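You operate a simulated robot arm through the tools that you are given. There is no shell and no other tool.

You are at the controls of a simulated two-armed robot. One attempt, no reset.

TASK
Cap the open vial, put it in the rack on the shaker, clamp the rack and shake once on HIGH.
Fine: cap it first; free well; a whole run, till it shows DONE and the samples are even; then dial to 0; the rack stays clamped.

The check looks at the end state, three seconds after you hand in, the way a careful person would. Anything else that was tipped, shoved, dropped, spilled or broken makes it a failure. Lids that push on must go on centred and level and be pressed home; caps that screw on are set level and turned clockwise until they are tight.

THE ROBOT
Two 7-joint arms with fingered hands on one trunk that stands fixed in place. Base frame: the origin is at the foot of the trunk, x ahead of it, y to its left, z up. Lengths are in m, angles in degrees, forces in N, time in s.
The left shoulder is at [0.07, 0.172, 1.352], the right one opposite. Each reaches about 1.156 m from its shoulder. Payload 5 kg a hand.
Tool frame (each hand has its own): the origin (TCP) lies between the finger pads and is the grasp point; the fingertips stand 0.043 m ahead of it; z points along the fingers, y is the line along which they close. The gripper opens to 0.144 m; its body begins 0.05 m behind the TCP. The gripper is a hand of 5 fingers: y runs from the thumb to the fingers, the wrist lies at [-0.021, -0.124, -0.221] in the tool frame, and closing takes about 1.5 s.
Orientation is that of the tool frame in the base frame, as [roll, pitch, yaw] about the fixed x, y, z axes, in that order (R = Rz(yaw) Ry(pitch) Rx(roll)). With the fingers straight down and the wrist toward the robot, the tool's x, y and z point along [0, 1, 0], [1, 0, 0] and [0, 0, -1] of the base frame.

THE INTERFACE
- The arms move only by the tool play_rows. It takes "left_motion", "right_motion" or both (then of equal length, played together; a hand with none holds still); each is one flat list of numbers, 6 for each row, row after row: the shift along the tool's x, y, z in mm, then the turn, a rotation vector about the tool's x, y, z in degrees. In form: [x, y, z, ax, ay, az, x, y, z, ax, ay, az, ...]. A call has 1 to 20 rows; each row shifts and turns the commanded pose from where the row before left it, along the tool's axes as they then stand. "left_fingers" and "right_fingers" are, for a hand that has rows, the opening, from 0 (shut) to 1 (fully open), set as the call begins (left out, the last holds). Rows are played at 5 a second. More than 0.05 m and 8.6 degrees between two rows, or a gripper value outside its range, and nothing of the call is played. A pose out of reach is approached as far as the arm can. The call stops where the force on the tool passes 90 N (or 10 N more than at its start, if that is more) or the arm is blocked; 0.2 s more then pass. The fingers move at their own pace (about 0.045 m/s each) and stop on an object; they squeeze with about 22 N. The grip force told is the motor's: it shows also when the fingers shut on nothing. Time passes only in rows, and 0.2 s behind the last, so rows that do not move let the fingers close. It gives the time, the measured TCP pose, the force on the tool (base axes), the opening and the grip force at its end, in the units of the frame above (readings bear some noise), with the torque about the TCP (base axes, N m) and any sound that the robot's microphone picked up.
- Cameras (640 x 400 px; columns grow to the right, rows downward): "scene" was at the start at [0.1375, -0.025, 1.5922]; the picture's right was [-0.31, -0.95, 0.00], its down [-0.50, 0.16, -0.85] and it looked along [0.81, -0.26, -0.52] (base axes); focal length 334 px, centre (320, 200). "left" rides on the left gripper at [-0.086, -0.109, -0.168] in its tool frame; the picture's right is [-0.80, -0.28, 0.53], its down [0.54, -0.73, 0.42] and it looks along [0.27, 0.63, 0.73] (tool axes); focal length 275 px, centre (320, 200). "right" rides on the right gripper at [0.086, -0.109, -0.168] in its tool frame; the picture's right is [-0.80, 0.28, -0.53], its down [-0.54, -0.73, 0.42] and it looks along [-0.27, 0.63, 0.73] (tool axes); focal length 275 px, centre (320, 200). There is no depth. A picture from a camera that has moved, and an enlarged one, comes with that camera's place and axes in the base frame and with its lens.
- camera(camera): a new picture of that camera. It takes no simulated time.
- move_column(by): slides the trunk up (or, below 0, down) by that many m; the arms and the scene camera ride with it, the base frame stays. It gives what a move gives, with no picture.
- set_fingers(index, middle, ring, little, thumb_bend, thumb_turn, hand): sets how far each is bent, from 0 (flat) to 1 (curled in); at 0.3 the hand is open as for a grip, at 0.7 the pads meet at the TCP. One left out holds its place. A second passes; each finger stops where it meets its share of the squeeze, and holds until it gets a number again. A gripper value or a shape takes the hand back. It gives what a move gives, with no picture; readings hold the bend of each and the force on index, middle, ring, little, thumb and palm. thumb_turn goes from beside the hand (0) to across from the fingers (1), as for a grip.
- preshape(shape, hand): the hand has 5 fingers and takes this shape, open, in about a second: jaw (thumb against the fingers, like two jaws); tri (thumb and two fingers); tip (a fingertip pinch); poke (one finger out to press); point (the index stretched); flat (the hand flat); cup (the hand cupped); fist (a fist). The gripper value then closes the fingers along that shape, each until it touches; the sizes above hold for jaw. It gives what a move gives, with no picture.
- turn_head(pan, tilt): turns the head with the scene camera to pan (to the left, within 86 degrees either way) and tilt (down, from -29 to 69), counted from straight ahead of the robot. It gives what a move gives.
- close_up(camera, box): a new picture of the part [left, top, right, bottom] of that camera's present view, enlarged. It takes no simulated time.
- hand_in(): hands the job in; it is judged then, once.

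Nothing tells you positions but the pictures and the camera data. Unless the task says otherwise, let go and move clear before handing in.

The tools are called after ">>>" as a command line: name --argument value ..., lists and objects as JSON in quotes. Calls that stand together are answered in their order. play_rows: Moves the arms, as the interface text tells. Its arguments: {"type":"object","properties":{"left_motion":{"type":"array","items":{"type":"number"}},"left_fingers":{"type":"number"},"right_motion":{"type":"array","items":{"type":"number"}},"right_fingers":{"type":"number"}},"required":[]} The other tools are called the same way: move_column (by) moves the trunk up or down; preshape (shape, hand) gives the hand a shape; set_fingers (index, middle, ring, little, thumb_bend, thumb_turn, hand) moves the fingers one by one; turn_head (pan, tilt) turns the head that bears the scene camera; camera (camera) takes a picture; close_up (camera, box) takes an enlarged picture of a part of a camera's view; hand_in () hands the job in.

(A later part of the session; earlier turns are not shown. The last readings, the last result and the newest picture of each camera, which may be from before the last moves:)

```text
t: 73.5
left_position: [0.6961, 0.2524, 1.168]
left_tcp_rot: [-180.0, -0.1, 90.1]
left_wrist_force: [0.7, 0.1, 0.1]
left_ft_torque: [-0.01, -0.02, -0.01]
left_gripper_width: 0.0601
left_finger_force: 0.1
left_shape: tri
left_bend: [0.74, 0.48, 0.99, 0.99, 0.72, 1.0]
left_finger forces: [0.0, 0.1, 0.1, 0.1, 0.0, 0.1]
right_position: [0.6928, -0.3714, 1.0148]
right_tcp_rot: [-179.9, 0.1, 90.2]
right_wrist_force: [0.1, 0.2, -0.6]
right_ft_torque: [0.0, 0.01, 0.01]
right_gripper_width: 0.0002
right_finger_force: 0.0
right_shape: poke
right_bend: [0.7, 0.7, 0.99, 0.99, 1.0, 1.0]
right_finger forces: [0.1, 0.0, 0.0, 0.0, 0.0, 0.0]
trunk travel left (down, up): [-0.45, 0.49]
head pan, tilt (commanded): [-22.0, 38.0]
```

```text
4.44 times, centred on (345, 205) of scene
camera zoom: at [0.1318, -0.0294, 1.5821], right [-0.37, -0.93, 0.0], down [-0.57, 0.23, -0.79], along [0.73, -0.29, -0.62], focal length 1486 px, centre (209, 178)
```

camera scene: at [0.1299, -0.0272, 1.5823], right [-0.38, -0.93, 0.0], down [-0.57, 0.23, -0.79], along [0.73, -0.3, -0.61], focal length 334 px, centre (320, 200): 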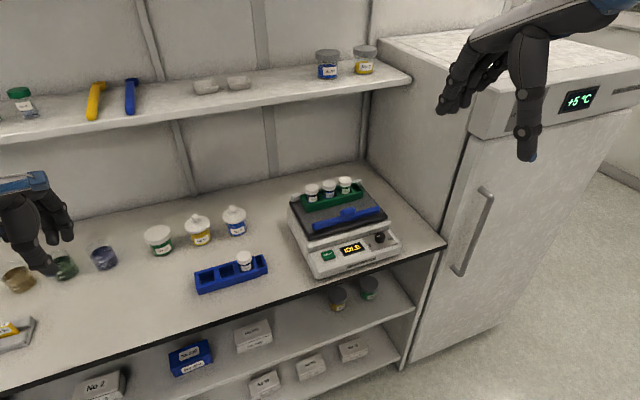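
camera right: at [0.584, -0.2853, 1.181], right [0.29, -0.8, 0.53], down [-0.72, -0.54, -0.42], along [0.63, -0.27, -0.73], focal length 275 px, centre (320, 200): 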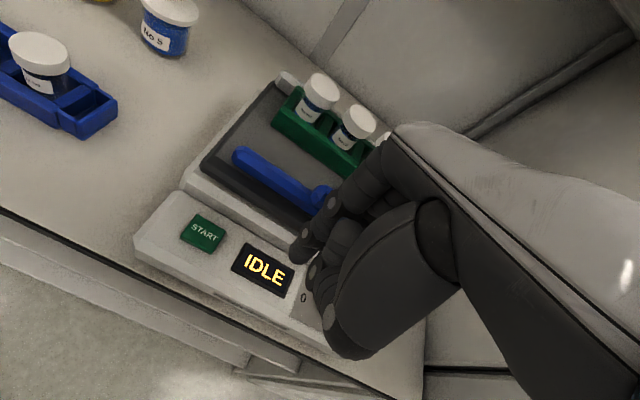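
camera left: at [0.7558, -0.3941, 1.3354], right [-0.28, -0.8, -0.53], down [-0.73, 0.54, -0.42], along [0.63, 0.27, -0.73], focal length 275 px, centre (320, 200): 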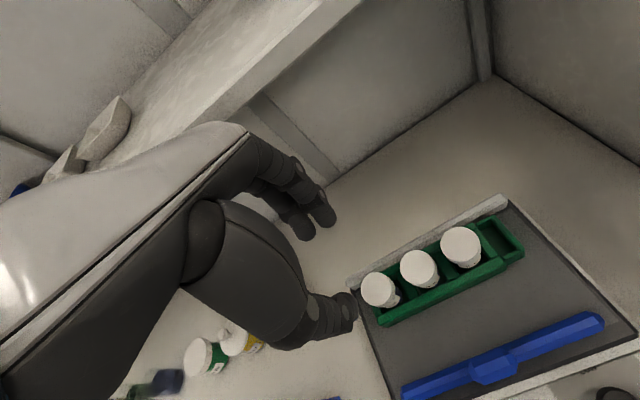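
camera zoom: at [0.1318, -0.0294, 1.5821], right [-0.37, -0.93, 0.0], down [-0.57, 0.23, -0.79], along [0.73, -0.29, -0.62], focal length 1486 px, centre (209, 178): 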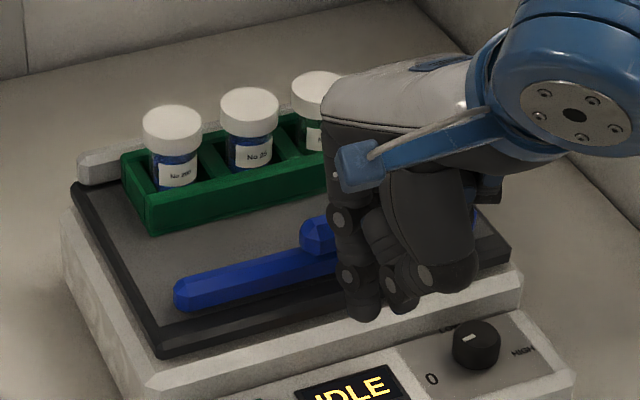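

>>> play_rows --right_motion '[0, 0, 6, 0, 0, 0, 0, 0, 5, 0, 0, 0, 0, 8, 0, 0, 0, 0, 0, 8, 0, 0, 0, 0, 0, 6, 0, 0, 0, 0, 0, 0, 0, 0, 0, 0]'

>>> close_up --camera "scene" --box '[310, 190, 390, 240]'

>>> close_up --camera "right" --box '[220, 120, 360, 280]'

```text
t: 74.9
left_position: [0.695, 0.2537, 1.1687]
left_tcp_rot: [-179.9, 0.1, 90.0]
left_wrist_force: [-0.4, 0.0, 0.3]
left_ft_torque: [-0.01, 0.02, 0.03]
left_gripper_width: 0.0604
left_finger_force: 0.0
left_shape: tri
left_bend: [0.74, 0.48, 0.99, 0.99, 0.72, 1.0]
left_finger forces: [0.0, 0.0, 0.1, 0.2, 0.0, 0.0]
right_position: [0.7144, -0.3711, 1.0041]
right_tcp_rot: [180.0, 0.1, 90.3]
right_wrist_force: [-1.9, 0.6, 1.7]
right_ft_torque: [-0.02, -0.06, -0.04]
right_gripper_width: 0.0001
right_finger_force: 0.1
right_shape: poke
right_bend: [0.7, 0.7, 0.99, 0.99, 1.0, 1.0]
right_finger forces: [0.0, 2.7, 0.0, 0.0, 0.0, 0.1]
trunk travel left (down, up): [-0.45, 0.49]
head pan, tilt (commanded): [-22.0, 38.0]
```

```text
8.00 times, centred on (350, 215) of scene
camera zoom: at [0.1313, -0.0295, 1.5821], right [-0.37, -0.93, 0.0], down [-0.57, 0.23, -0.79], along [0.73, -0.29, -0.62], focal length 2675 px, centre (80, 80)
```

zoom: 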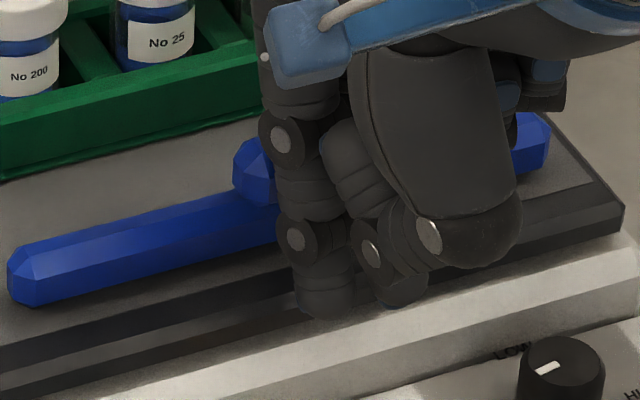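

```text
2.50 times, centred on (290, 200) of right
camera zoom: at [0.6062, -0.285, 1.1706], right [0.29, -0.8, 0.53], down [-0.72, -0.54, -0.42], along [0.63, -0.27, -0.73], focal length 688 px, centre (395, 200)
```

zoom: 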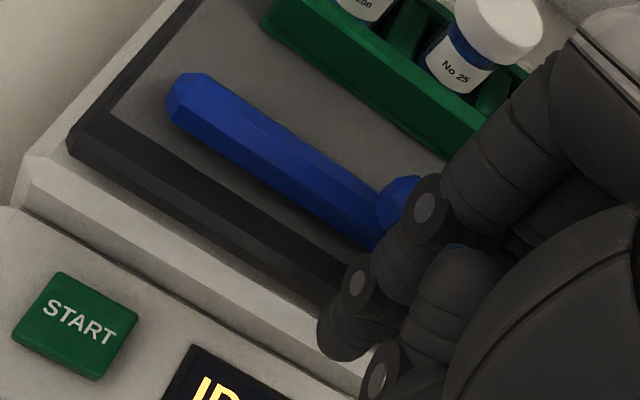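

The middle finger's joint has just met the handle (≈2 N). I'll push it toward the rack in steps, watching force and whether the bar follows.

>>> play_rows --right_motion '[0, 4, 0, 0, 0, 0, 0, 4, 0, 0, 0, 0, 0, 4, 0, 0, 0, 0, 0, 0, 0, 0, 0, 0]'

>>> close_up --camera "scene" --box '[300, 170, 400, 240]'

>>> close_up --camera "right" --box '[220, 120, 360, 280]'

```text
t: 75.9
left_position: [0.6951, 0.2528, 1.1669]
left_tcp_rot: [180.0, 0.0, 90.2]
left_wrist_force: [0.5, -0.7, 0.5]
left_ft_torque: [0.04, -0.03, 0.01]
left_gripper_width: 0.0603
left_finger_force: 0.1
left_shape: tri
left_bend: [0.74, 0.48, 0.99, 0.99, 0.72, 1.0]
left_finger forces: [0.0, 0.0, 0.1, 0.0, 0.0, 0.0]
right_position: [0.7279, -0.3722, 1.0047]
right_tcp_rot: [-180.0, 0.1, 90.2]
right_wrist_force: [-1.8, 0.3, 1.9]
right_ft_torque: [-0.05, -0.09, -0.02]
right_gripper_width: 0.0
right_finger_force: 0.1
right_shape: poke
right_bend: [0.7, 0.7, 0.99, 0.99, 1.0, 1.0]
right_finger forces: [0.0, 2.9, 0.1, 0.0, 0.0, 0.0]
trunk travel left (down, up): [-0.45, 0.49]
head pan, tilt (commanded): [-22.0, 38.0]
```

```text
5.71 times, centred on (350, 205) of scene
camera zoom: at [0.1314, -0.0295, 1.5821], right [-0.37, -0.93, 0.0], down [-0.57, 0.23, -0.79], along [0.73, -0.29, -0.62], focal length 1911 px, centre (149, 171)
```

zoom: 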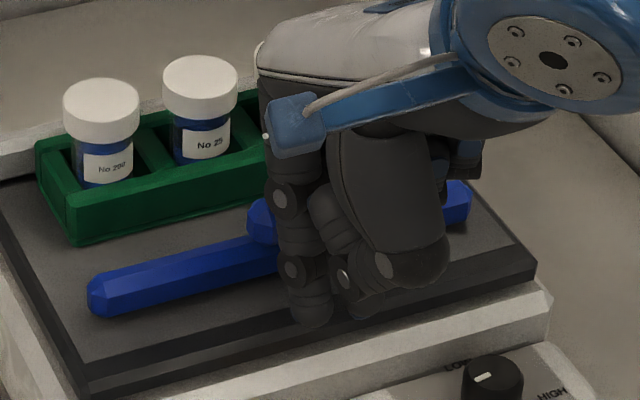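

```text
2.50 times, centred on (290, 200) of right
camera zoom: at [0.6184, -0.2847, 1.1706], right [0.29, -0.8, 0.53], down [-0.72, -0.54, -0.42], along [0.63, -0.27, -0.73], focal length 688 px, centre (395, 200)
```

zoom: 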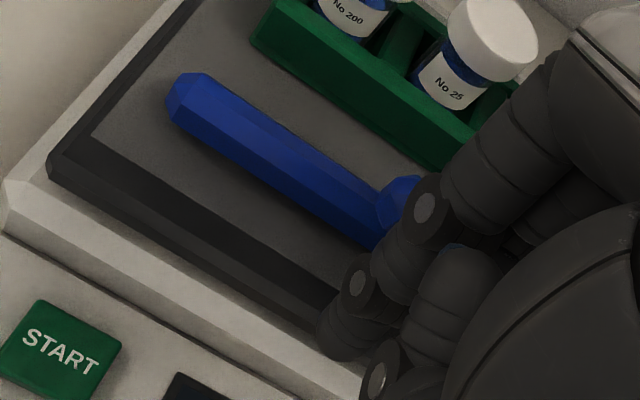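

The bar slides along with the finger at about 2 N. Continuing to push.

>>> play_rows --right_motion '[0, 5, 0, 0, 0, 0, 0, 5, 0, 0, 0, 0, 0, 5, 0, 0, 0, 0, 0, 5, 0, 0, 0, 0, 0, 5, 0, 0, 0, 0, 0, 0, 0, 0, 0, 0]'

>>> close_up --camera "scene" --box '[300, 170, 400, 240]'

>>> close_up --camera "right" --box '[220, 120, 360, 280]'

```text
t: 77.3
left_position: [0.6944, 0.2532, 1.1683]
left_tcp_rot: [-180.0, 0.0, 90.1]
left_wrist_force: [-0.4, 0.0, -0.1]
left_ft_torque: [0.01, 0.01, -0.01]
left_gripper_width: 0.0603
left_finger_force: 0.1
left_shape: tri
left_bend: [0.74, 0.48, 0.99, 0.99, 0.72, 1.0]
left_finger forces: [0.0, 0.0, 0.0, 0.0, 0.0, 0.0]
right_position: [0.7527, -0.3706, 1.0037]
right_tcp_rot: [179.9, 0.1, 90.2]
right_wrist_force: [-1.8, 0.3, 1.9]
right_ft_torque: [-0.01, -0.1, -0.04]
right_gripper_width: 0.0001
right_finger_force: 0.1
right_shape: poke
right_bend: [0.7, 0.7, 0.99, 0.99, 1.0, 1.0]
right_finger forces: [0.1, 2.6, 0.0, 0.0, 0.1, 0.0]
trunk travel left (down, up): [-0.45, 0.49]
head pan, tilt (commanded): [-22.0, 38.0]
```

```text
5.71 times, centred on (350, 205) of scene
camera zoom: at [0.1313, -0.0295, 1.5821], right [-0.37, -0.93, 0.0], down [-0.57, 0.23, -0.79], along [0.73, -0.29, -0.62], focal length 1911 px, centre (149, 171)
```

zoom: 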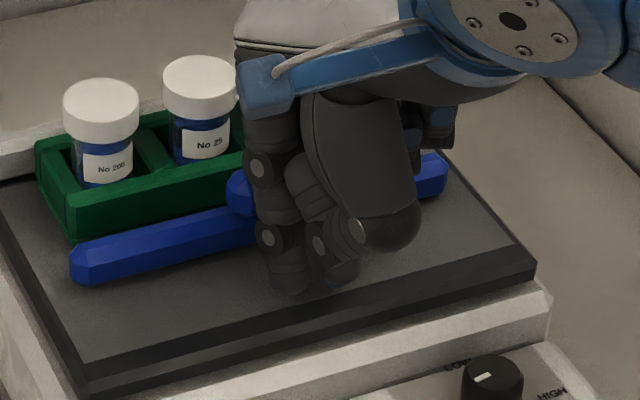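

```text
2.50 times, centred on (290, 200) of right
camera zoom: at [0.6433, -0.2845, 1.1706], right [0.29, -0.8, 0.53], down [-0.72, -0.54, -0.42], along [0.63, -0.27, -0.73], focal length 688 px, centre (395, 200)
```

zoom: 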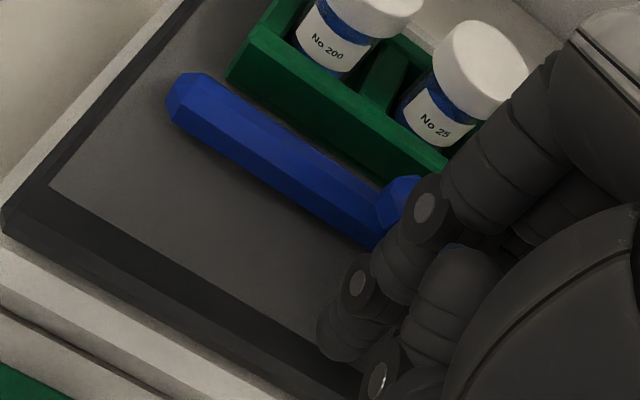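

>>> play_rows --right_motion '[0, 5, 0, 0, 0, 0, 0, 5, 0, 0, 0, 0, 0, 5, 0, 0, 0, 0, 0, 0, 0, 0, 0, 0]'

>>> close_up --camera "scene" --box '[300, 170, 400, 240]'

>>> close_up --camera "right" --box '[220, 120, 360, 280]'

```text
t: 78.3
left_position: [0.695, 0.2525, 1.1664]
left_tcp_rot: [180.0, 0.0, 90.0]
left_wrist_force: [-0.4, -0.4, 0.1]
left_ft_torque: [-0.02, -0.03, 0.0]
left_gripper_width: 0.0602
left_finger_force: 0.2
left_shape: tri
left_bend: [0.74, 0.48, 0.99, 0.99, 0.72, 1.0]
left_finger forces: [0.1, 0.1, 0.0, 0.0, 0.0, 0.1]
right_position: [0.7667, -0.3709, 1.003]
right_tcp_rot: [180.0, 0.0, 90.2]
right_wrist_force: [-2.2, -0.9, 1.4]
right_ft_torque: [-0.02, -0.02, -0.07]
right_gripper_width: 0.0
right_finger_force: 0.1
right_shape: poke
right_bend: [0.7, 0.7, 0.99, 0.99, 1.0, 1.0]
right_finger forces: [0.0, 2.1, 0.0, 0.0, 0.0, 0.1]
trunk travel left (down, up): [-0.45, 0.49]
head pan, tilt (commanded): [-22.0, 38.0]
```

```text
5.71 times, centred on (350, 205) of scene
camera zoom: at [0.1315, -0.0295, 1.5821], right [-0.37, -0.93, 0.0], down [-0.57, 0.23, -0.79], along [0.73, -0.29, -0.62], focal length 1911 px, centre (149, 171)
```

zoom: 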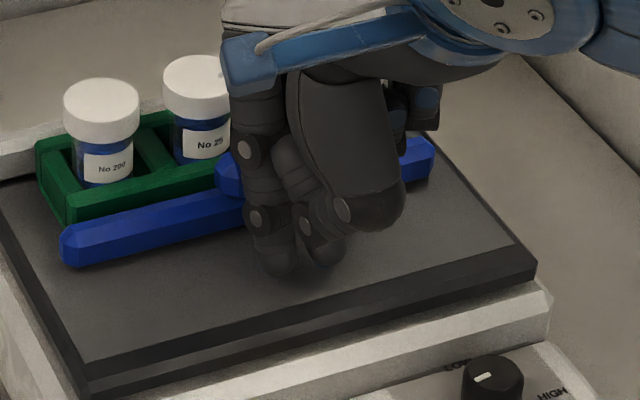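

```text
2.50 times, centred on (290, 200) of right
camera zoom: at [0.6584, -0.2848, 1.1708], right [0.29, -0.8, 0.53], down [-0.72, -0.54, -0.42], along [0.63, -0.27, -0.73], focal length 688 px, centre (395, 200)
```

zoom: 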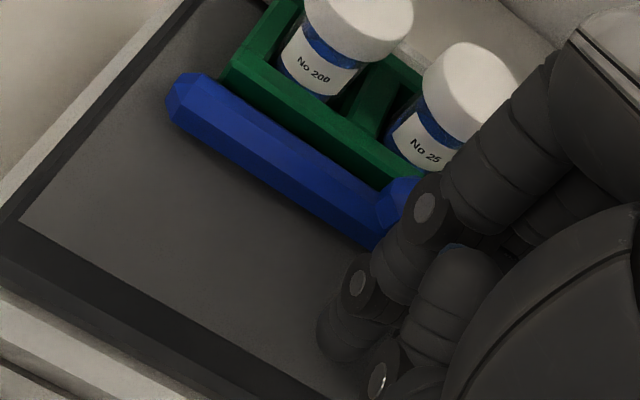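

The bar is almost at the rack. I'll close the last few millimetres in 2 mm steps and listen for it seating.

>>> play_rows --right_motion '[0, 2, 0, 0, 0, 0, 0, 2, 0, 0, 0, 0, 0, 0, 0, 0, 0, 0]'

>>> play_rows --right_motion '[0, 2, 0, 0, 0, 0, 0, 1, 0, 0, 0, 0, 0, 0, 0, 0, 0, 0]'

>>> close_up --camera "scene" --box '[300, 170, 400, 240]'

>>> close_up --camera "right" --box '[220, 120, 360, 280]'

```text
t: 79.1
left_position: [0.6959, 0.2529, 1.1683]
left_tcp_rot: [179.9, 0.0, 90.1]
left_wrist_force: [-0.2, -0.5, -1.3]
left_ft_torque: [0.01, 0.03, -0.01]
left_gripper_width: 0.0605
left_finger_force: 0.0
left_shape: tri
left_bend: [0.74, 0.48, 0.99, 0.99, 0.72, 1.0]
left_finger forces: [0.1, 0.1, 0.1, 0.0, 0.1, 0.1]
right_position: [0.7726, -0.3704, 1.0038]
right_tcp_rot: [-180.0, -0.1, 90.2]
right_wrist_force: [-1.5, 0.2, 1.5]
right_ft_torque: [-0.06, -0.12, -0.05]
right_gripper_width: 0.0001
right_finger_force: 0.1
right_shape: poke
right_bend: [0.7, 0.7, 0.99, 0.99, 1.0, 1.0]
right_finger forces: [0.0, 3.0, 0.1, 0.1, 0.0, 0.0]
trunk travel left (down, up): [-0.45, 0.49]
head pan, tilt (commanded): [-22.0, 38.0]
```

```text
t: 79.9
left_position: [0.6949, 0.2525, 1.1691]
left_tcp_rot: [180.0, 0.0, 90.2]
left_wrist_force: [0.3, -0.3, -0.9]
left_ft_torque: [0.0, 0.01, 0.03]
left_gripper_width: 0.0601
left_finger_force: 0.1
left_shape: tri
left_bend: [0.74, 0.48, 0.99, 0.99, 0.72, 1.0]
left_finger forces: [0.1, 0.1, 0.0, 0.0, 0.1, 0.1]
right_position: [0.7733, -0.3711, 1.0037]
right_tcp_rot: [180.0, -0.1, 90.2]
right_wrist_force: [-2.1, 1.0, 2.9]
right_ft_torque: [-0.05, -0.11, 0.0]
right_gripper_width: 0.0003
right_finger_force: 0.2
right_shape: poke
right_bend: [0.7, 0.7, 0.99, 0.99, 1.0, 1.0]
right_finger forces: [0.0, 4.0, 0.1, 0.0, 0.1, 0.0]
trunk travel left (down, up): [-0.45, 0.49]
head pan, tilt (commanded): [-22.0, 38.0]
```

```text
5.71 times, centred on (350, 205) of scene
camera zoom: at [0.1312, -0.0294, 1.5822], right [-0.37, -0.93, 0.0], down [-0.57, 0.23, -0.79], along [0.73, -0.29, -0.62], focal length 1911 px, centre (149, 171)
```

zoom: 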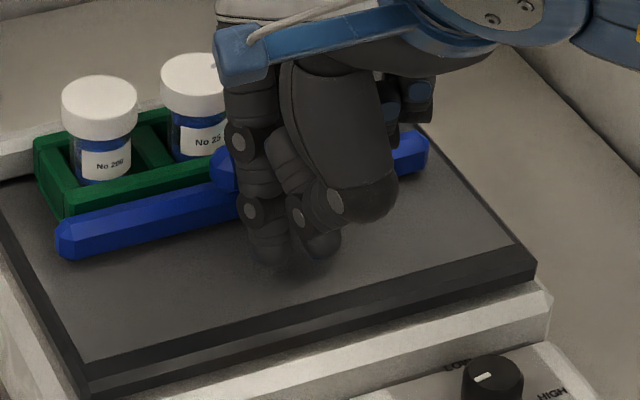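

```text
2.50 times, centred on (290, 200) of right
camera zoom: at [0.665, -0.2847, 1.1707], right [0.29, -0.8, 0.53], down [-0.72, -0.54, -0.42], along [0.63, -0.27, -0.73], focal length 688 px, centre (395, 200)
```

zoom: 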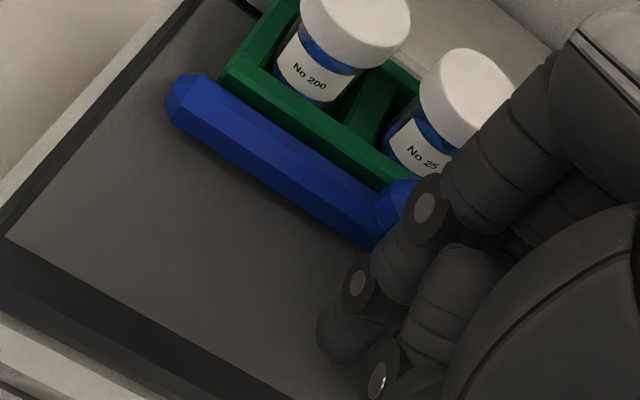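

>>> play_rows --right_motion '[0, 1, 0, 0, 0, 0, 0, 1, 0, 0, 0, 0, 0, 0, 0, 0, 0, 0]'

>>> play_rows --right_motion '[0, 1, 0, 0, 0, 0, 0, 1, 0, 0, 0, 0, 0, 0, 0, 0, 0, 0]'

>>> close_up --camera "scene" --box '[300, 170, 400, 240]'

>>> close_up --camera "right" --box '[220, 120, 360, 280]'

```text
t: 80.7
left_position: [0.6956, 0.2532, 1.1676]
left_tcp_rot: [180.0, -0.1, 89.9]
left_wrist_force: [0.7, 0.9, -0.1]
left_ft_torque: [-0.03, 0.01, -0.02]
left_gripper_width: 0.0604
left_finger_force: 0.0
left_shape: tri
left_bend: [0.74, 0.48, 0.99, 0.99, 0.72, 1.0]
left_finger forces: [0.1, 0.0, 0.1, 0.0, 0.0, 0.0]
right_position: [0.7755, -0.3702, 1.0039]
right_tcp_rot: [180.0, 0.1, 90.2]
right_wrist_force: [-4.0, -0.4, 2.2]
right_ft_torque: [-0.03, 0.0, -0.01]
right_gripper_width: 0.0
right_finger_force: 0.0
right_shape: poke
right_bend: [0.7, 0.7, 0.99, 0.99, 1.0, 1.0]
right_finger forces: [0.0, 4.8, 0.0, 0.0, 0.0, 0.0]
trunk travel left (down, up): [-0.45, 0.49]
head pan, tilt (commanded): [-22.0, 38.0]
```

```text
t: 81.5
left_position: [0.6938, 0.2536, 1.167]
left_tcp_rot: [180.0, -0.1, 90.0]
left_wrist_force: [-0.7, -0.5, 0.8]
left_ft_torque: [0.03, -0.02, 0.01]
left_gripper_width: 0.0603
left_finger_force: 0.1
left_shape: tri
left_bend: [0.74, 0.48, 0.99, 0.99, 0.72, 1.0]
left_finger forces: [0.0, 0.0, 0.0, 0.1, 0.1, 0.0]
right_position: [0.7781, -0.3706, 1.0034]
right_tcp_rot: [-180.0, 0.1, 90.1]
right_wrist_force: [-6.1, -0.6, 2.1]
right_ft_torque: [0.01, -0.03, -0.05]
right_gripper_width: 0.0001
right_finger_force: 0.0
right_shape: poke
right_bend: [0.7, 0.7, 0.99, 0.99, 1.0, 1.0]
right_finger forces: [0.0, 6.6, 0.0, 0.0, 0.0, 0.0]
trunk travel left (down, up): [-0.45, 0.49]
head pan, tilt (commanded): [-22.0, 38.0]
```

```text
5.71 times, centred on (350, 205) of scene
camera zoom: at [0.1307, -0.0295, 1.5822], right [-0.37, -0.93, 0.0], down [-0.57, 0.23, -0.79], along [0.73, -0.29, -0.62], focal length 1911 px, centre (149, 171)
```

zoom: 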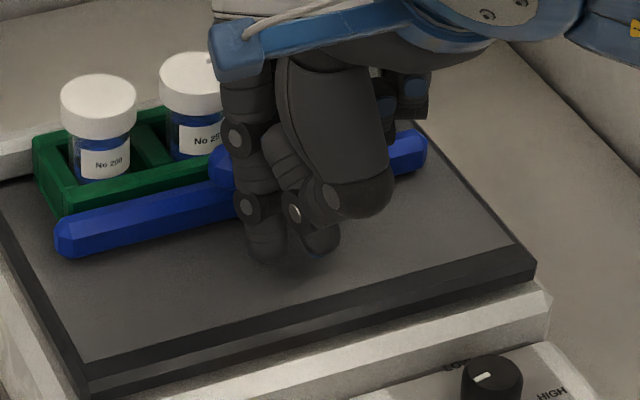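

```text
2.50 times, centred on (290, 200) of right
camera zoom: at [0.6684, -0.2846, 1.1707], right [0.29, -0.8, 0.53], down [-0.72, -0.54, -0.42], along [0.63, -0.27, -0.73], focal length 688 px, centre (395, 200)
```

zoom: 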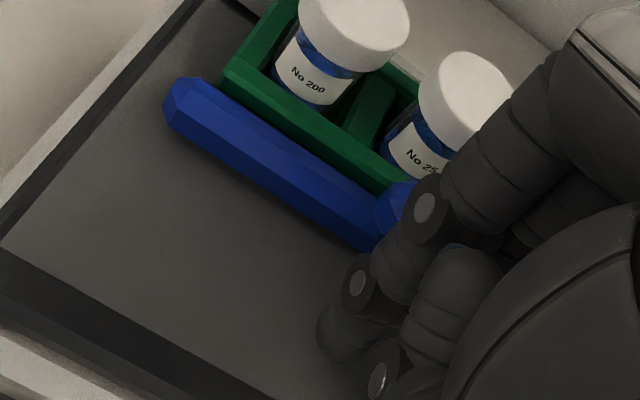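

>>> play_rows --right_motion '[0, 2, 0, 0, 0, 0, 0, 2, 0, 0, 0, 0, 0, 1, 0, 0, 0, 0, 0, 0, 0, 0, 0, 0]'

>>> close_up --camera "scene" --box '[300, 180, 350, 215]'

>>> close_up --camera "right" --box '[250, 120, 314, 170]'

```text
t: 82.5
left_position: [0.6932, 0.2546, 1.1687]
left_tcp_rot: [180.0, 0.0, 90.0]
left_wrist_force: [0.1, -0.4, -0.9]
left_ft_torque: [-0.01, 0.0, -0.01]
left_gripper_width: 0.0603
left_finger_force: 0.1
left_shape: tri
left_bend: [0.74, 0.48, 0.99, 0.99, 0.72, 1.0]
left_finger forces: [0.0, 0.0, 0.0, 0.0, 0.0, 0.0]
right_position: [0.7823, -0.3699, 1.0031]
right_tcp_rot: [-180.0, -0.1, 90.2]
right_wrist_force: [-9.3, -0.4, 4.3]
right_ft_torque: [-0.04, -0.1, -0.13]
right_gripper_width: 0.0001
right_finger_force: 0.1
right_shape: poke
right_bend: [0.7, 0.7, 0.99, 0.99, 1.0, 1.0]
right_finger forces: [0.1, 10.0, 0.0, 0.1, 0.0, 0.0]
trunk travel left (down, up): [-0.45, 0.49]
head pan, tilt (commanded): [-22.0, 38.0]
```

```text
11.43 times, centred on (325, 198) of scene
camera zoom: at [0.1301, -0.0293, 1.5823], right [-0.37, -0.93, 0.0], down [-0.57, 0.23, -0.79], along [0.73, -0.29, -0.61], focal length 3821 px, centre (263, 229)
```

zoom: 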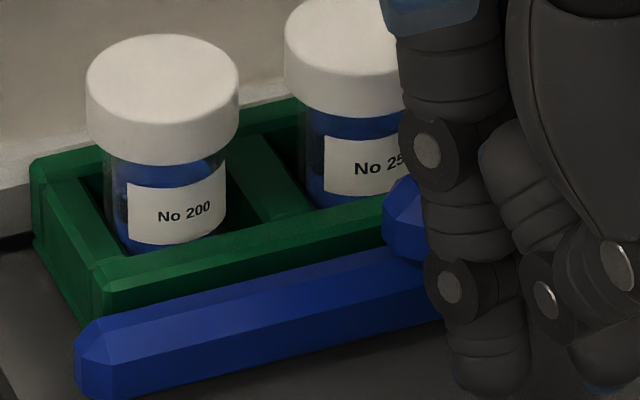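

```text
8.00 times, centred on (282, 145) of right
camera zoom: at [0.6732, -0.2844, 1.171], right [0.29, -0.8, 0.53], down [-0.72, -0.54, -0.42], along [0.63, -0.27, -0.73], focal length 2202 px, centre (624, 640)
```

zoom: 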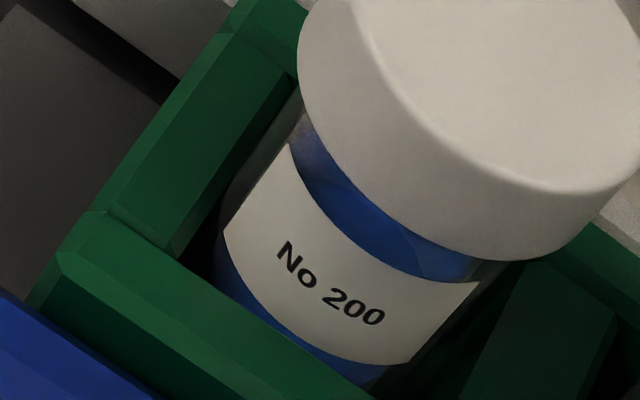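

>>> play_rows --right_motion '[0, 2, 0, 0, 0, 0, 0, 2, 0, 0, 0, 0, 0, 2, 0, 0, 0, 0, 0, 0, 0, 0, 0, 0]'

>>> close_up --camera "scene" --box '[300, 175, 400, 225]'

>>> camera --camera "scene"

```text
t: 83.5
left_position: [0.6919, 0.2535, 1.1688]
left_tcp_rot: [179.9, 0.1, 90.0]
left_wrist_force: [0.1, 0.1, -0.3]
left_ft_torque: [0.0, -0.01, 0.02]
left_gripper_width: 0.0607
left_finger_force: 0.0
left_shape: tri
left_bend: [0.74, 0.48, 0.99, 0.99, 0.72, 1.0]
left_finger forces: [0.0, 0.0, 0.0, 0.0, 0.1, 0.0]
right_position: [0.7879, -0.3711, 1.0062]
right_tcp_rot: [180.0, -0.1, 90.2]
right_wrist_force: [-15.5, 0.0, 9.4]
right_ft_torque: [-0.14, -0.14, -0.18]
right_gripper_width: 0.0003
right_finger_force: 0.2
right_shape: poke
right_bend: [0.7, 0.7, 0.99, 0.99, 1.0, 1.0]
right_finger forces: [0.0, 18.0, 0.1, 0.1, 0.0, 0.1]
trunk travel left (down, up): [-0.45, 0.49]
head pan, tilt (commanded): [-22.0, 38.0]
```

```text
6.40 times, centred on (350, 200) of scene
camera zoom: at [0.129, -0.0291, 1.5824], right [-0.37, -0.93, 0.0], down [-0.57, 0.23, -0.79], along [0.73, -0.3, -0.61], focal length 2140 px, centre (128, 200)
```

zoom: 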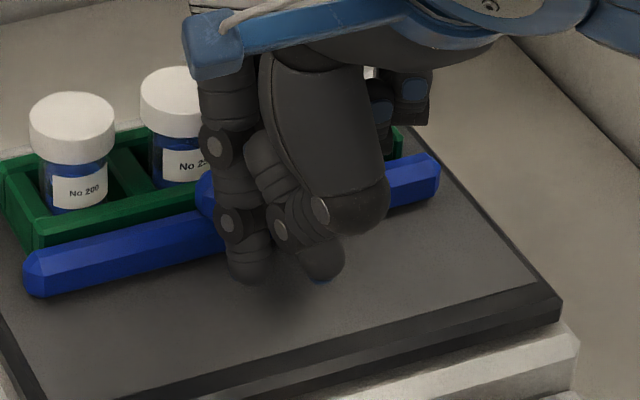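

```text
taken
camera scene: at [0.129, -0.0291, 1.5824], right [-0.37, -0.93, 0.0], down [-0.57, 0.23, -0.79], along [0.73, -0.3, -0.61], focal length 334 px, centre (320, 200)
```

scene: 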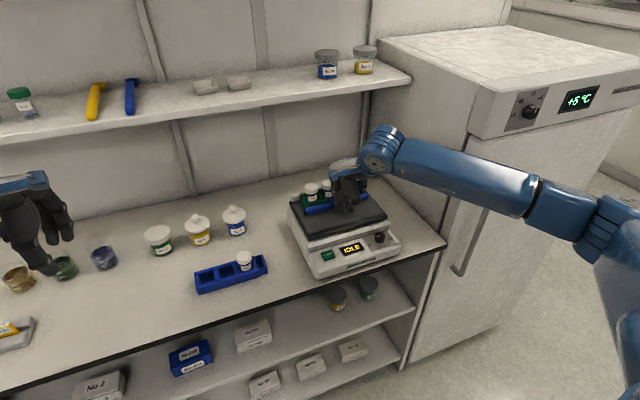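

The bar is hard against the rack at 15 N with no more travel. I'll back off and inspect whether it stays put.

>>> play_rows --right_motion '[0, -5, 0, 0, 0, 0, 0, -5, 0, 0, 0, 0, 0, -10, 0, 0, 0, 0, 0, -15, 0, 0, 0, 0, 0, -20, -10, 0, 0, 0, 0, -20, -20, 0, 0, 0, 0, -20, -30, 0, 0, 0, 0, -20, -30, 0, 0, 0, 0, 0, 0, 0, 0, 0]'

>>> close_up --camera "scene" --box '[280, 165, 408, 245]'

>>> close_up --camera "right" --box '[160, 60, 400, 260]'

```text
t: 85.5
left_position: [0.6952, 0.2546, 1.1675]
left_tcp_rot: [-179.9, 0.1, 90.1]
left_wrist_force: [-0.2, -0.5, -0.3]
left_ft_torque: [-0.02, 0.0, 0.01]
left_gripper_width: 0.0605
left_finger_force: 0.0
left_shape: tri
left_bend: [0.74, 0.48, 0.99, 0.99, 0.72, 1.0]
left_finger forces: [0.1, 0.1, 0.0, 0.1, 0.0, 0.0]
right_position: [0.6761, -0.3709, 1.0943]
right_tcp_rot: [-179.9, -0.1, 90.3]
right_wrist_force: [0.1, -0.4, 0.3]
right_ft_torque: [0.03, 0.02, 0.01]
right_gripper_width: 0.0
right_finger_force: 0.2
right_shape: poke
right_bend: [0.7, 0.7, 0.99, 0.99, 1.0, 1.0]
right_finger forces: [0.1, 0.0, 0.1, 0.0, 0.0, 0.1]
trunk travel left (down, up): [-0.45, 0.49]
head pan, tilt (commanded): [-22.0, 38.0]
```

```text
5.00 times, centred on (344, 205) of scene
camera zoom: at [0.1329, -0.0297, 1.582], right [-0.37, -0.93, 0.0], down [-0.57, 0.23, -0.79], along [0.73, -0.29, -0.62], focal length 1672 px, centre (200, 175)
```

zoom: 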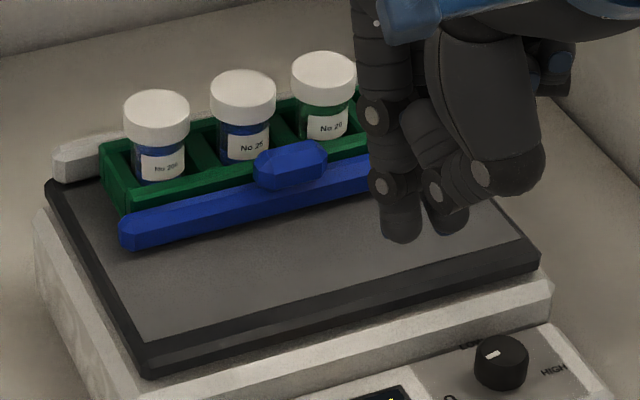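

```text
2.00 times, centred on (280, 160) of right
camera zoom: at [0.5665, -0.2855, 1.2596], right [0.29, -0.8, 0.53], down [-0.72, -0.54, -0.42], along [0.63, -0.27, -0.73], focal length 551 px, centre (400, 280)
```

zoom: 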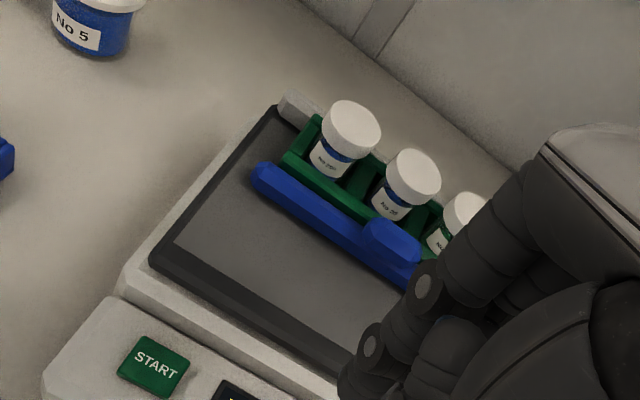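

>>> close_up --camera "scene" --box '[296, 185, 360, 220]'

>>> close_up --camera "right" --box '[240, 110, 330, 180]'

```text
10.00 times, centred on (328, 202) of scene
camera zoom: at [0.1329, -0.0297, 1.582], right [-0.37, -0.93, 0.0], down [-0.57, 0.23, -0.79], along [0.73, -0.29, -0.62], focal length 3344 px, centre (240, 175)
```

zoom: 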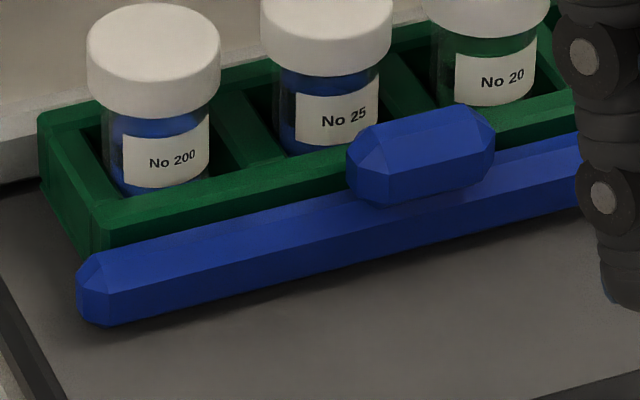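

```text
5.71 times, centred on (285, 145) of right
camera zoom: at [0.5665, -0.2855, 1.2596], right [0.29, -0.8, 0.53], down [-0.72, -0.54, -0.42], along [0.63, -0.27, -0.73], focal length 1573 px, centre (520, 514)
```

zoom: 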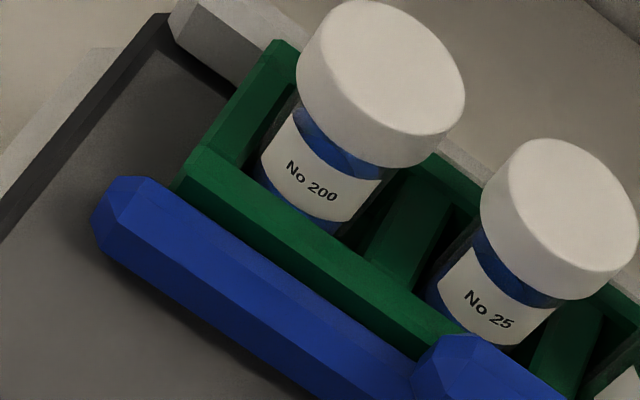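

The clamp bar is flush against the rack, and the rack is against the back fence. Next is the dial; I need a closer look at the knob and the space around it.

>>> play_rows --right_motion '[0, -30, -25, 0, 0, 0, 0, -30, -25, 0, 0, 0, 0, -30, -25, 0, 0, 0, 0, 0, 0, 0, 0, 0]'

>>> camera --camera "right"

>>> close_up --camera "scene" --box '[356, 218, 412, 258]'

```text
t: 86.5
left_position: [0.6939, 0.2533, 1.1663]
left_tcp_rot: [-180.0, 0.0, 90.1]
left_wrist_force: [0.8, -0.2, -0.9]
left_ft_torque: [0.03, 0.04, -0.03]
left_gripper_width: 0.0603
left_finger_force: 0.1
left_shape: tri
left_bend: [0.74, 0.48, 0.99, 0.99, 0.72, 1.0]
left_finger forces: [0.0, 0.0, 0.0, 0.0, 0.0, 0.0]
right_position: [0.5841, -0.3722, 1.1666]
right_tcp_rot: [-180.0, 0.1, 90.1]
right_wrist_force: [0.2, 0.5, -0.2]
right_ft_torque: [0.04, 0.03, -0.02]
right_gripper_width: 0.0
right_finger_force: 0.1
right_shape: poke
right_bend: [0.7, 0.7, 0.99, 0.99, 1.0, 1.0]
right_finger forces: [0.0, 0.0, 0.0, 0.1, 0.0, 0.0]
trunk travel left (down, up): [-0.45, 0.49]
head pan, tilt (commanded): [-22.0, 38.0]
```

```text
taken
camera right: at [0.4757, -0.2857, 1.3346], right [0.29, -0.8, 0.53], down [-0.72, -0.54, -0.42], along [0.63, -0.27, -0.73], focal length 275 px, centre (320, 200)
```

right: 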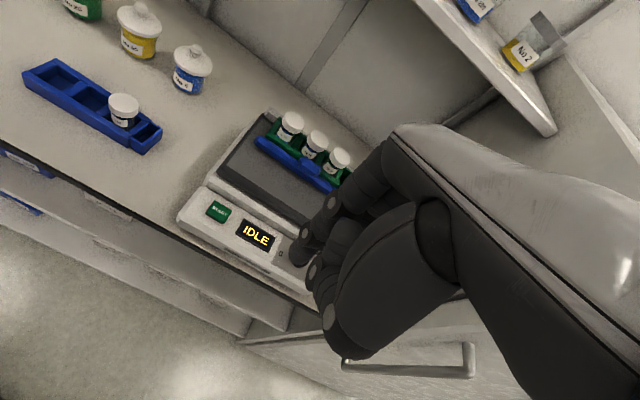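

```text
10.00 times, centred on (384, 238) of scene
camera zoom: at [0.1325, -0.0296, 1.582], right [-0.37, -0.93, 0.0], down [-0.57, 0.23, -0.79], along [0.73, -0.29, -0.62], focal length 3344 px, centre (-320, -180)
```

zoom: 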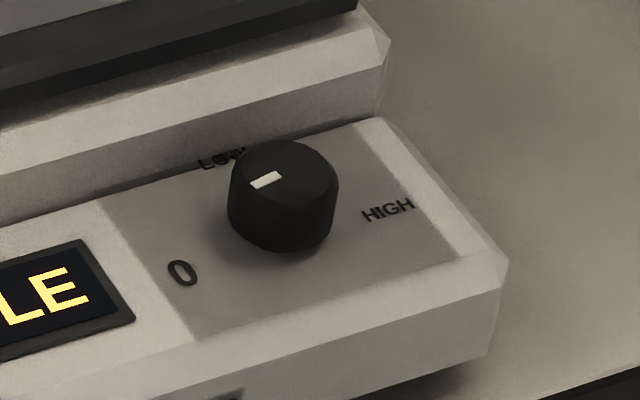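

The knob is about 31 mm wide and roughly 16 mm tall, with the shaker body wall about 30 mm behind its centre. I'll move the right hand aside for an unobstructed second view of the knob.

>>> play_rows --right_motion '[-30, -10, -5, 0, 0, 0, -30, -10, -5, 0, 0, 0, -30, -10, -5, 0, 0, 0, -30, -4, -5, 0, 0, 0, 0, 0, 0, 0, 0, 0]'

>>> preshape --shape "tip" --hand "right"

>>> camera --camera "right"

>>> close_up --camera "right" --box '[200, 170, 296, 230]'

```text
t: 87.7
left_position: [0.6956, 0.2529, 1.1669]
left_tcp_rot: [-179.8, 0.0, 90.2]
left_wrist_force: [0.4, 0.4, -0.7]
left_ft_torque: [0.02, -0.04, 0.01]
left_gripper_width: 0.0603
left_finger_force: 0.0
left_shape: tri
left_bend: [0.74, 0.48, 0.99, 0.99, 0.72, 1.0]
left_finger forces: [0.0, 0.0, 0.0, 0.0, 0.0, 0.0]
right_position: [0.5523, -0.4909, 1.1872]
right_tcp_rot: [-179.9, -0.1, 90.2]
right_wrist_force: [-0.1, 0.4, -0.1]
right_ft_torque: [0.04, 0.03, -0.03]
right_gripper_width: 0.0
right_finger_force: 0.1
right_shape: poke
right_bend: [0.7, 0.7, 0.99, 0.99, 1.0, 1.0]
right_finger forces: [0.1, 0.1, 0.0, 0.0, 0.0, 0.0]
trunk travel left (down, up): [-0.45, 0.49]
head pan, tilt (commanded): [-22.0, 38.0]
```

```text
t: 88.6
left_position: [0.6949, 0.254, 1.1672]
left_tcp_rot: [180.0, -0.1, 90.0]
left_wrist_force: [0.1, 0.4, 0.4]
left_ft_torque: [-0.02, 0.01, -0.01]
left_gripper_width: 0.0605
left_finger_force: 0.0
left_shape: tri
left_bend: [0.74, 0.48, 0.99, 0.99, 0.72, 1.0]
left_finger forces: [0.0, 0.1, 0.0, 0.1, 0.0, 0.1]
right_position: [0.551, -0.4912, 1.1882]
right_tcp_rot: [180.0, 0.0, 90.2]
right_wrist_force: [-0.5, -0.2, -0.2]
right_ft_torque: [0.0, -0.02, 0.03]
right_gripper_width: 0.1439
right_finger_force: 0.0
right_shape: tip
right_bend: [0.3, 0.98, 0.99, 0.99, 0.3, 0.98]
right_finger forces: [0.0, 0.1, 0.0, 0.0, 0.0, 0.0]
trunk travel left (down, up): [-0.45, 0.49]
head pan, tilt (commanded): [-22.0, 38.0]
```

```text
taken
camera right: at [0.4426, -0.405, 1.3555], right [0.29, -0.8, 0.53], down [-0.72, -0.54, -0.42], along [0.63, -0.27, -0.73], focal length 275 px, centre (320, 200)
```

right: 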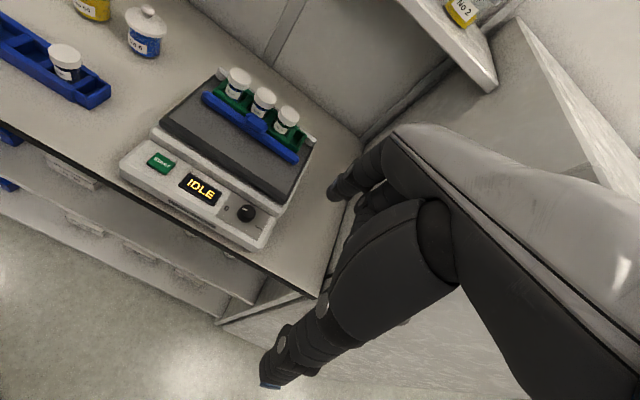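

```text
6.67 times, centred on (248, 200) of right
camera zoom: at [0.4426, -0.405, 1.3555], right [0.29, -0.8, 0.53], down [-0.72, -0.54, -0.42], along [0.63, -0.27, -0.73], focal length 1835 px, centre (800, 200)
```

zoom: 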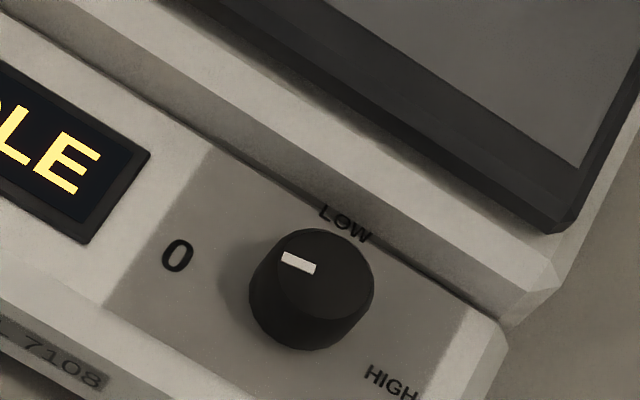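

The knob's top is at (0.704, −0.4455, 0.919), tapering from 31 mm to 27 mm wide, with a wall only 25 mm behind its centre. So fingers must sit on its left and right sides; I'll move above it and test how far the right wrist can yaw.

>>> play_rows --right_motion '[9, 30, 17, 0, 0, 0, 9, 30, 17, 0, 0, 0, 9, 30, 17, 0, 0, 0, 9, 31, 17, 0, 0, 0, 9.7, 31, 17, 0, 0, 0, 0, 0, 0, 0, 0, 0]'

>>> play_rows --right_motion '[0, 0, 0, 0, 0, 8, 0, 0, 0, 0, 0, 8, 0, 0, 0, 0, 0, 8, 0, 0, 0, 0, 0, 8, 0, 0, 0, 0, 0, 8, 0, 0, 0, 0, 0, 8, 0, 0, 0, 0, 0, 8, 0, 0, 0, 0, 0, 8, 0, 0, 0, 0, 0, 8, 0, 0, 0, 0, 0, 8, 0, 0, 0, 0, 0, 8, 0, 0, 0, 0, 0, 8, 0, 0, 0, 0, 0, 8, 0, 0, 0, 0, 0, 8, 0, 0, 0, 0, 0, 8, 0, 0, 0, 0, 0, 8]'

>>> camera --camera "scene"

>>> camera --camera "right"

```text
t: 90.0
left_position: [0.6935, 0.2529, 1.1687]
left_tcp_rot: [-179.9, 0.0, 90.1]
left_wrist_force: [0.1, -0.2, 0.0]
left_ft_torque: [-0.01, -0.03, 0.0]
left_gripper_width: 0.0604
left_finger_force: 0.1
left_shape: tri
left_bend: [0.74, 0.48, 0.99, 0.99, 0.72, 1.0]
left_finger forces: [0.0, 0.1, 0.0, 0.0, 0.0, 0.1]
right_position: [0.7028, -0.4436, 1.1054]
right_tcp_rot: [179.8, 0.0, 90.3]
right_wrist_force: [0.0, 0.2, -0.9]
right_ft_torque: [0.01, -0.02, -0.02]
right_gripper_width: 0.1438
right_finger_force: 0.0
right_shape: tip
right_bend: [0.3, 0.98, 0.99, 0.99, 0.3, 0.98]
right_finger forces: [0.1, 0.0, 0.0, 0.0, 0.0, 0.0]
trunk travel left (down, up): [-0.45, 0.49]
head pan, tilt (commanded): [-22.0, 38.0]
```

```text
t: 93.4
left_position: [0.6951, 0.2538, 1.1677]
left_tcp_rot: [-179.9, 0.0, 90.0]
left_wrist_force: [-0.9, 1.0, 1.4]
left_ft_torque: [-0.01, 0.01, 0.0]
left_gripper_width: 0.0602
left_finger_force: 0.1
left_shape: tri
left_bend: [0.74, 0.48, 0.99, 0.99, 0.72, 1.0]
left_finger forces: [0.0, 0.0, 0.0, 0.0, 0.0, 0.0]
right_position: [0.7029, -0.4452, 1.1032]
right_tcp_rot: [-179.9, 0.0, -38.0]
right_wrist_force: [0.9, 0.4, 0.0]
right_ft_torque: [-0.03, 0.0, 0.0]
right_gripper_width: 0.1439
right_finger_force: 0.1
right_shape: tip
right_bend: [0.3, 0.98, 0.99, 0.99, 0.3, 0.98]
right_finger forces: [0.0, 0.0, 0.1, 0.0, 0.0, 0.0]
trunk travel left (down, up): [-0.45, 0.49]
head pan, tilt (commanded): [-22.0, 38.0]
```

```text
taken
camera scene: at [0.1325, -0.0293, 1.582], right [-0.37, -0.93, 0.0], down [-0.57, 0.23, -0.79], along [0.73, -0.29, -0.62], focal length 334 px, centre (320, 200)
```

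scene: 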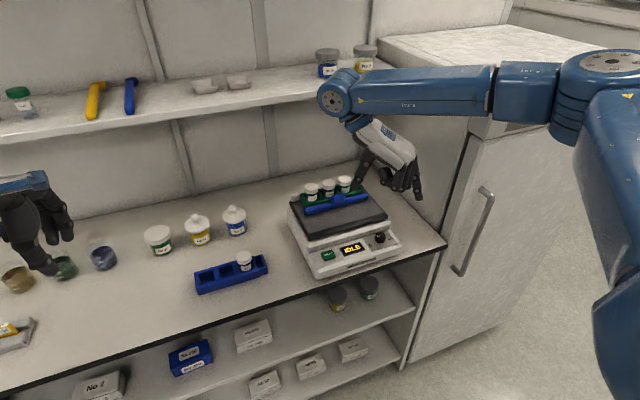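

```text
taken
camera right: at [0.8375, -0.4126, 1.2697], right [-0.8, 0.27, 0.53], down [0.02, 0.91, -0.42], along [-0.6, -0.33, -0.73], focal length 275 px, centre (320, 200)
```

right: 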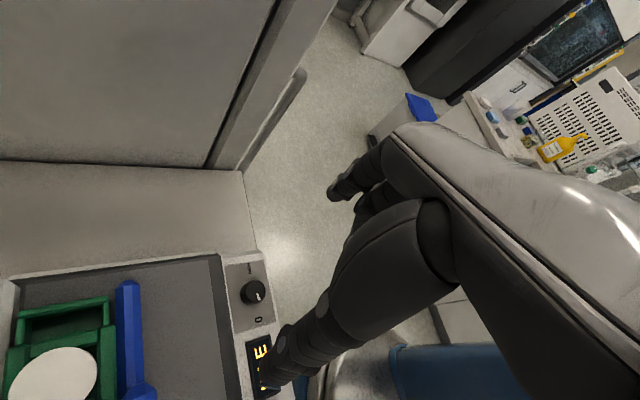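

The right wrist yaws freely from 90° to −38°. I'll use strokes from about +33° to −30°, which keep the fingertips on the knob's sides clear of the wall. First: set yaw +33°, partly close the pinch, and inspect fingertip positions.

>>> play_rows --right_motion '[0, 0, 0, 0, 0, -7.9, 0, 0, 0, 0, 0, -7.9, 0, 0, 0, 0, 0, -7.9, 0, 0, 0, 0, 0, -7.9, 0, 0, 0, 0, 0, -7.9, 0, 0, 0, 0, 0, -7.9, 0, 0, 0, 0, 0, -7.9, 0, 0, 0, 0, 0, -7.9, 0, 0, 0, 0, 0, -7.8, 0, 0, 15, 0, 0, 0, 0, 0, 15, 0, 0, 0, 0, 0, 0, 0, 0, 0]' --right_fingers 0.36

>>> camera --camera "right"

>>> close_up --camera "scene" --box '[340, 180, 420, 260]'

```text
t: 96.0
left_position: [0.6947, 0.2534, 1.1674]
left_tcp_rot: [-180.0, 0.0, 90.0]
left_wrist_force: [0.6, -0.2, 0.6]
left_ft_torque: [0.0, -0.02, 0.0]
left_gripper_width: 0.0602
left_finger_force: 0.1
left_shape: tri
left_bend: [0.74, 0.48, 0.99, 0.99, 0.72, 1.0]
left_finger forces: [0.1, 0.0, 0.1, 0.0, 0.1, 0.0]
right_position: [0.7028, -0.4457, 1.073]
right_tcp_rot: [180.0, 0.0, 33.1]
right_wrist_force: [0.8, -0.7, -0.3]
right_ft_torque: [0.0, -0.04, 0.01]
right_gripper_width: 0.0528
right_finger_force: 0.0
right_shape: tip
right_bend: [0.73, 0.98, 0.99, 0.99, 0.73, 1.0]
right_finger forces: [0.0, 0.0, 0.0, 0.1, 0.0, 0.0]
trunk travel left (down, up): [-0.45, 0.49]
head pan, tilt (commanded): [-22.0, 38.0]
```

```text
taken
camera right: at [0.7152, -0.3073, 1.2406], right [-0.51, -0.67, 0.53], down [-0.85, 0.31, -0.42], along [0.12, -0.67, -0.73], focal length 275 px, centre (320, 200)
```

right: 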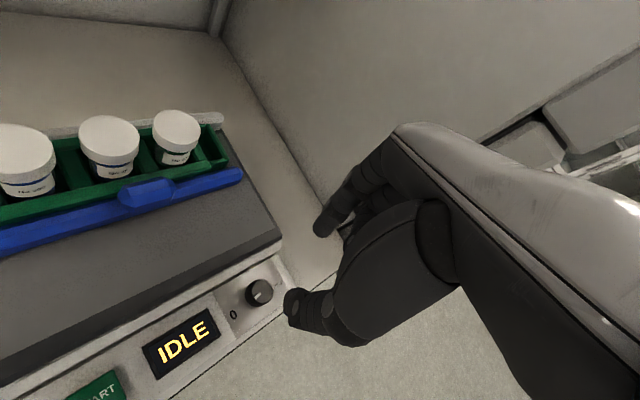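

```text
5.00 times, centred on (380, 220) of scene
camera zoom: at [0.1314, -0.0295, 1.5822], right [-0.37, -0.93, 0.0], down [-0.57, 0.23, -0.79], along [0.73, -0.29, -0.62], focal length 1672 px, centre (20, 100)
```

zoom: 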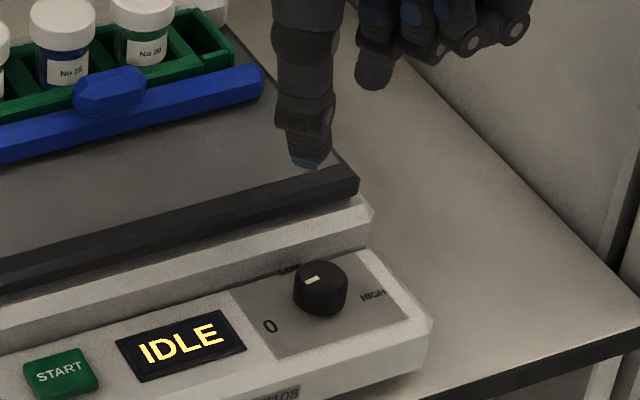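

>>> close_up --camera "right" --box '[220, 260, 316, 320]'

>>> close_up --camera "right" --box '[270, 200, 398, 340]'

```text
6.67 times, centred on (268, 290) of right
camera zoom: at [0.7152, -0.3073, 1.2406], right [-0.51, -0.67, 0.53], down [-0.85, 0.31, -0.42], along [0.12, -0.67, -0.73], focal length 1835 px, centre (667, -400)
```

zoom: 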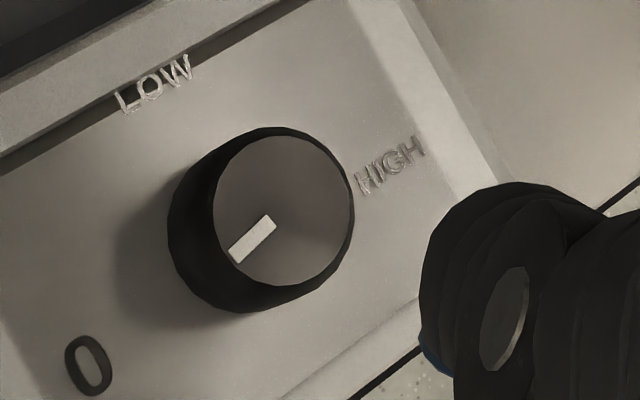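

```text
2.86 times, centred on (334, 270) of right
camera zoom: at [0.7152, -0.3073, 1.2406], right [-0.51, -0.67, 0.53], down [-0.85, 0.31, -0.42], along [0.12, -0.67, -0.73], focal length 786 px, centre (280, 0)
```

zoom: 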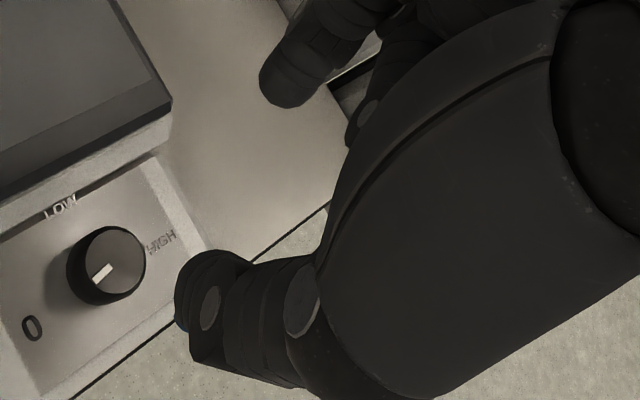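

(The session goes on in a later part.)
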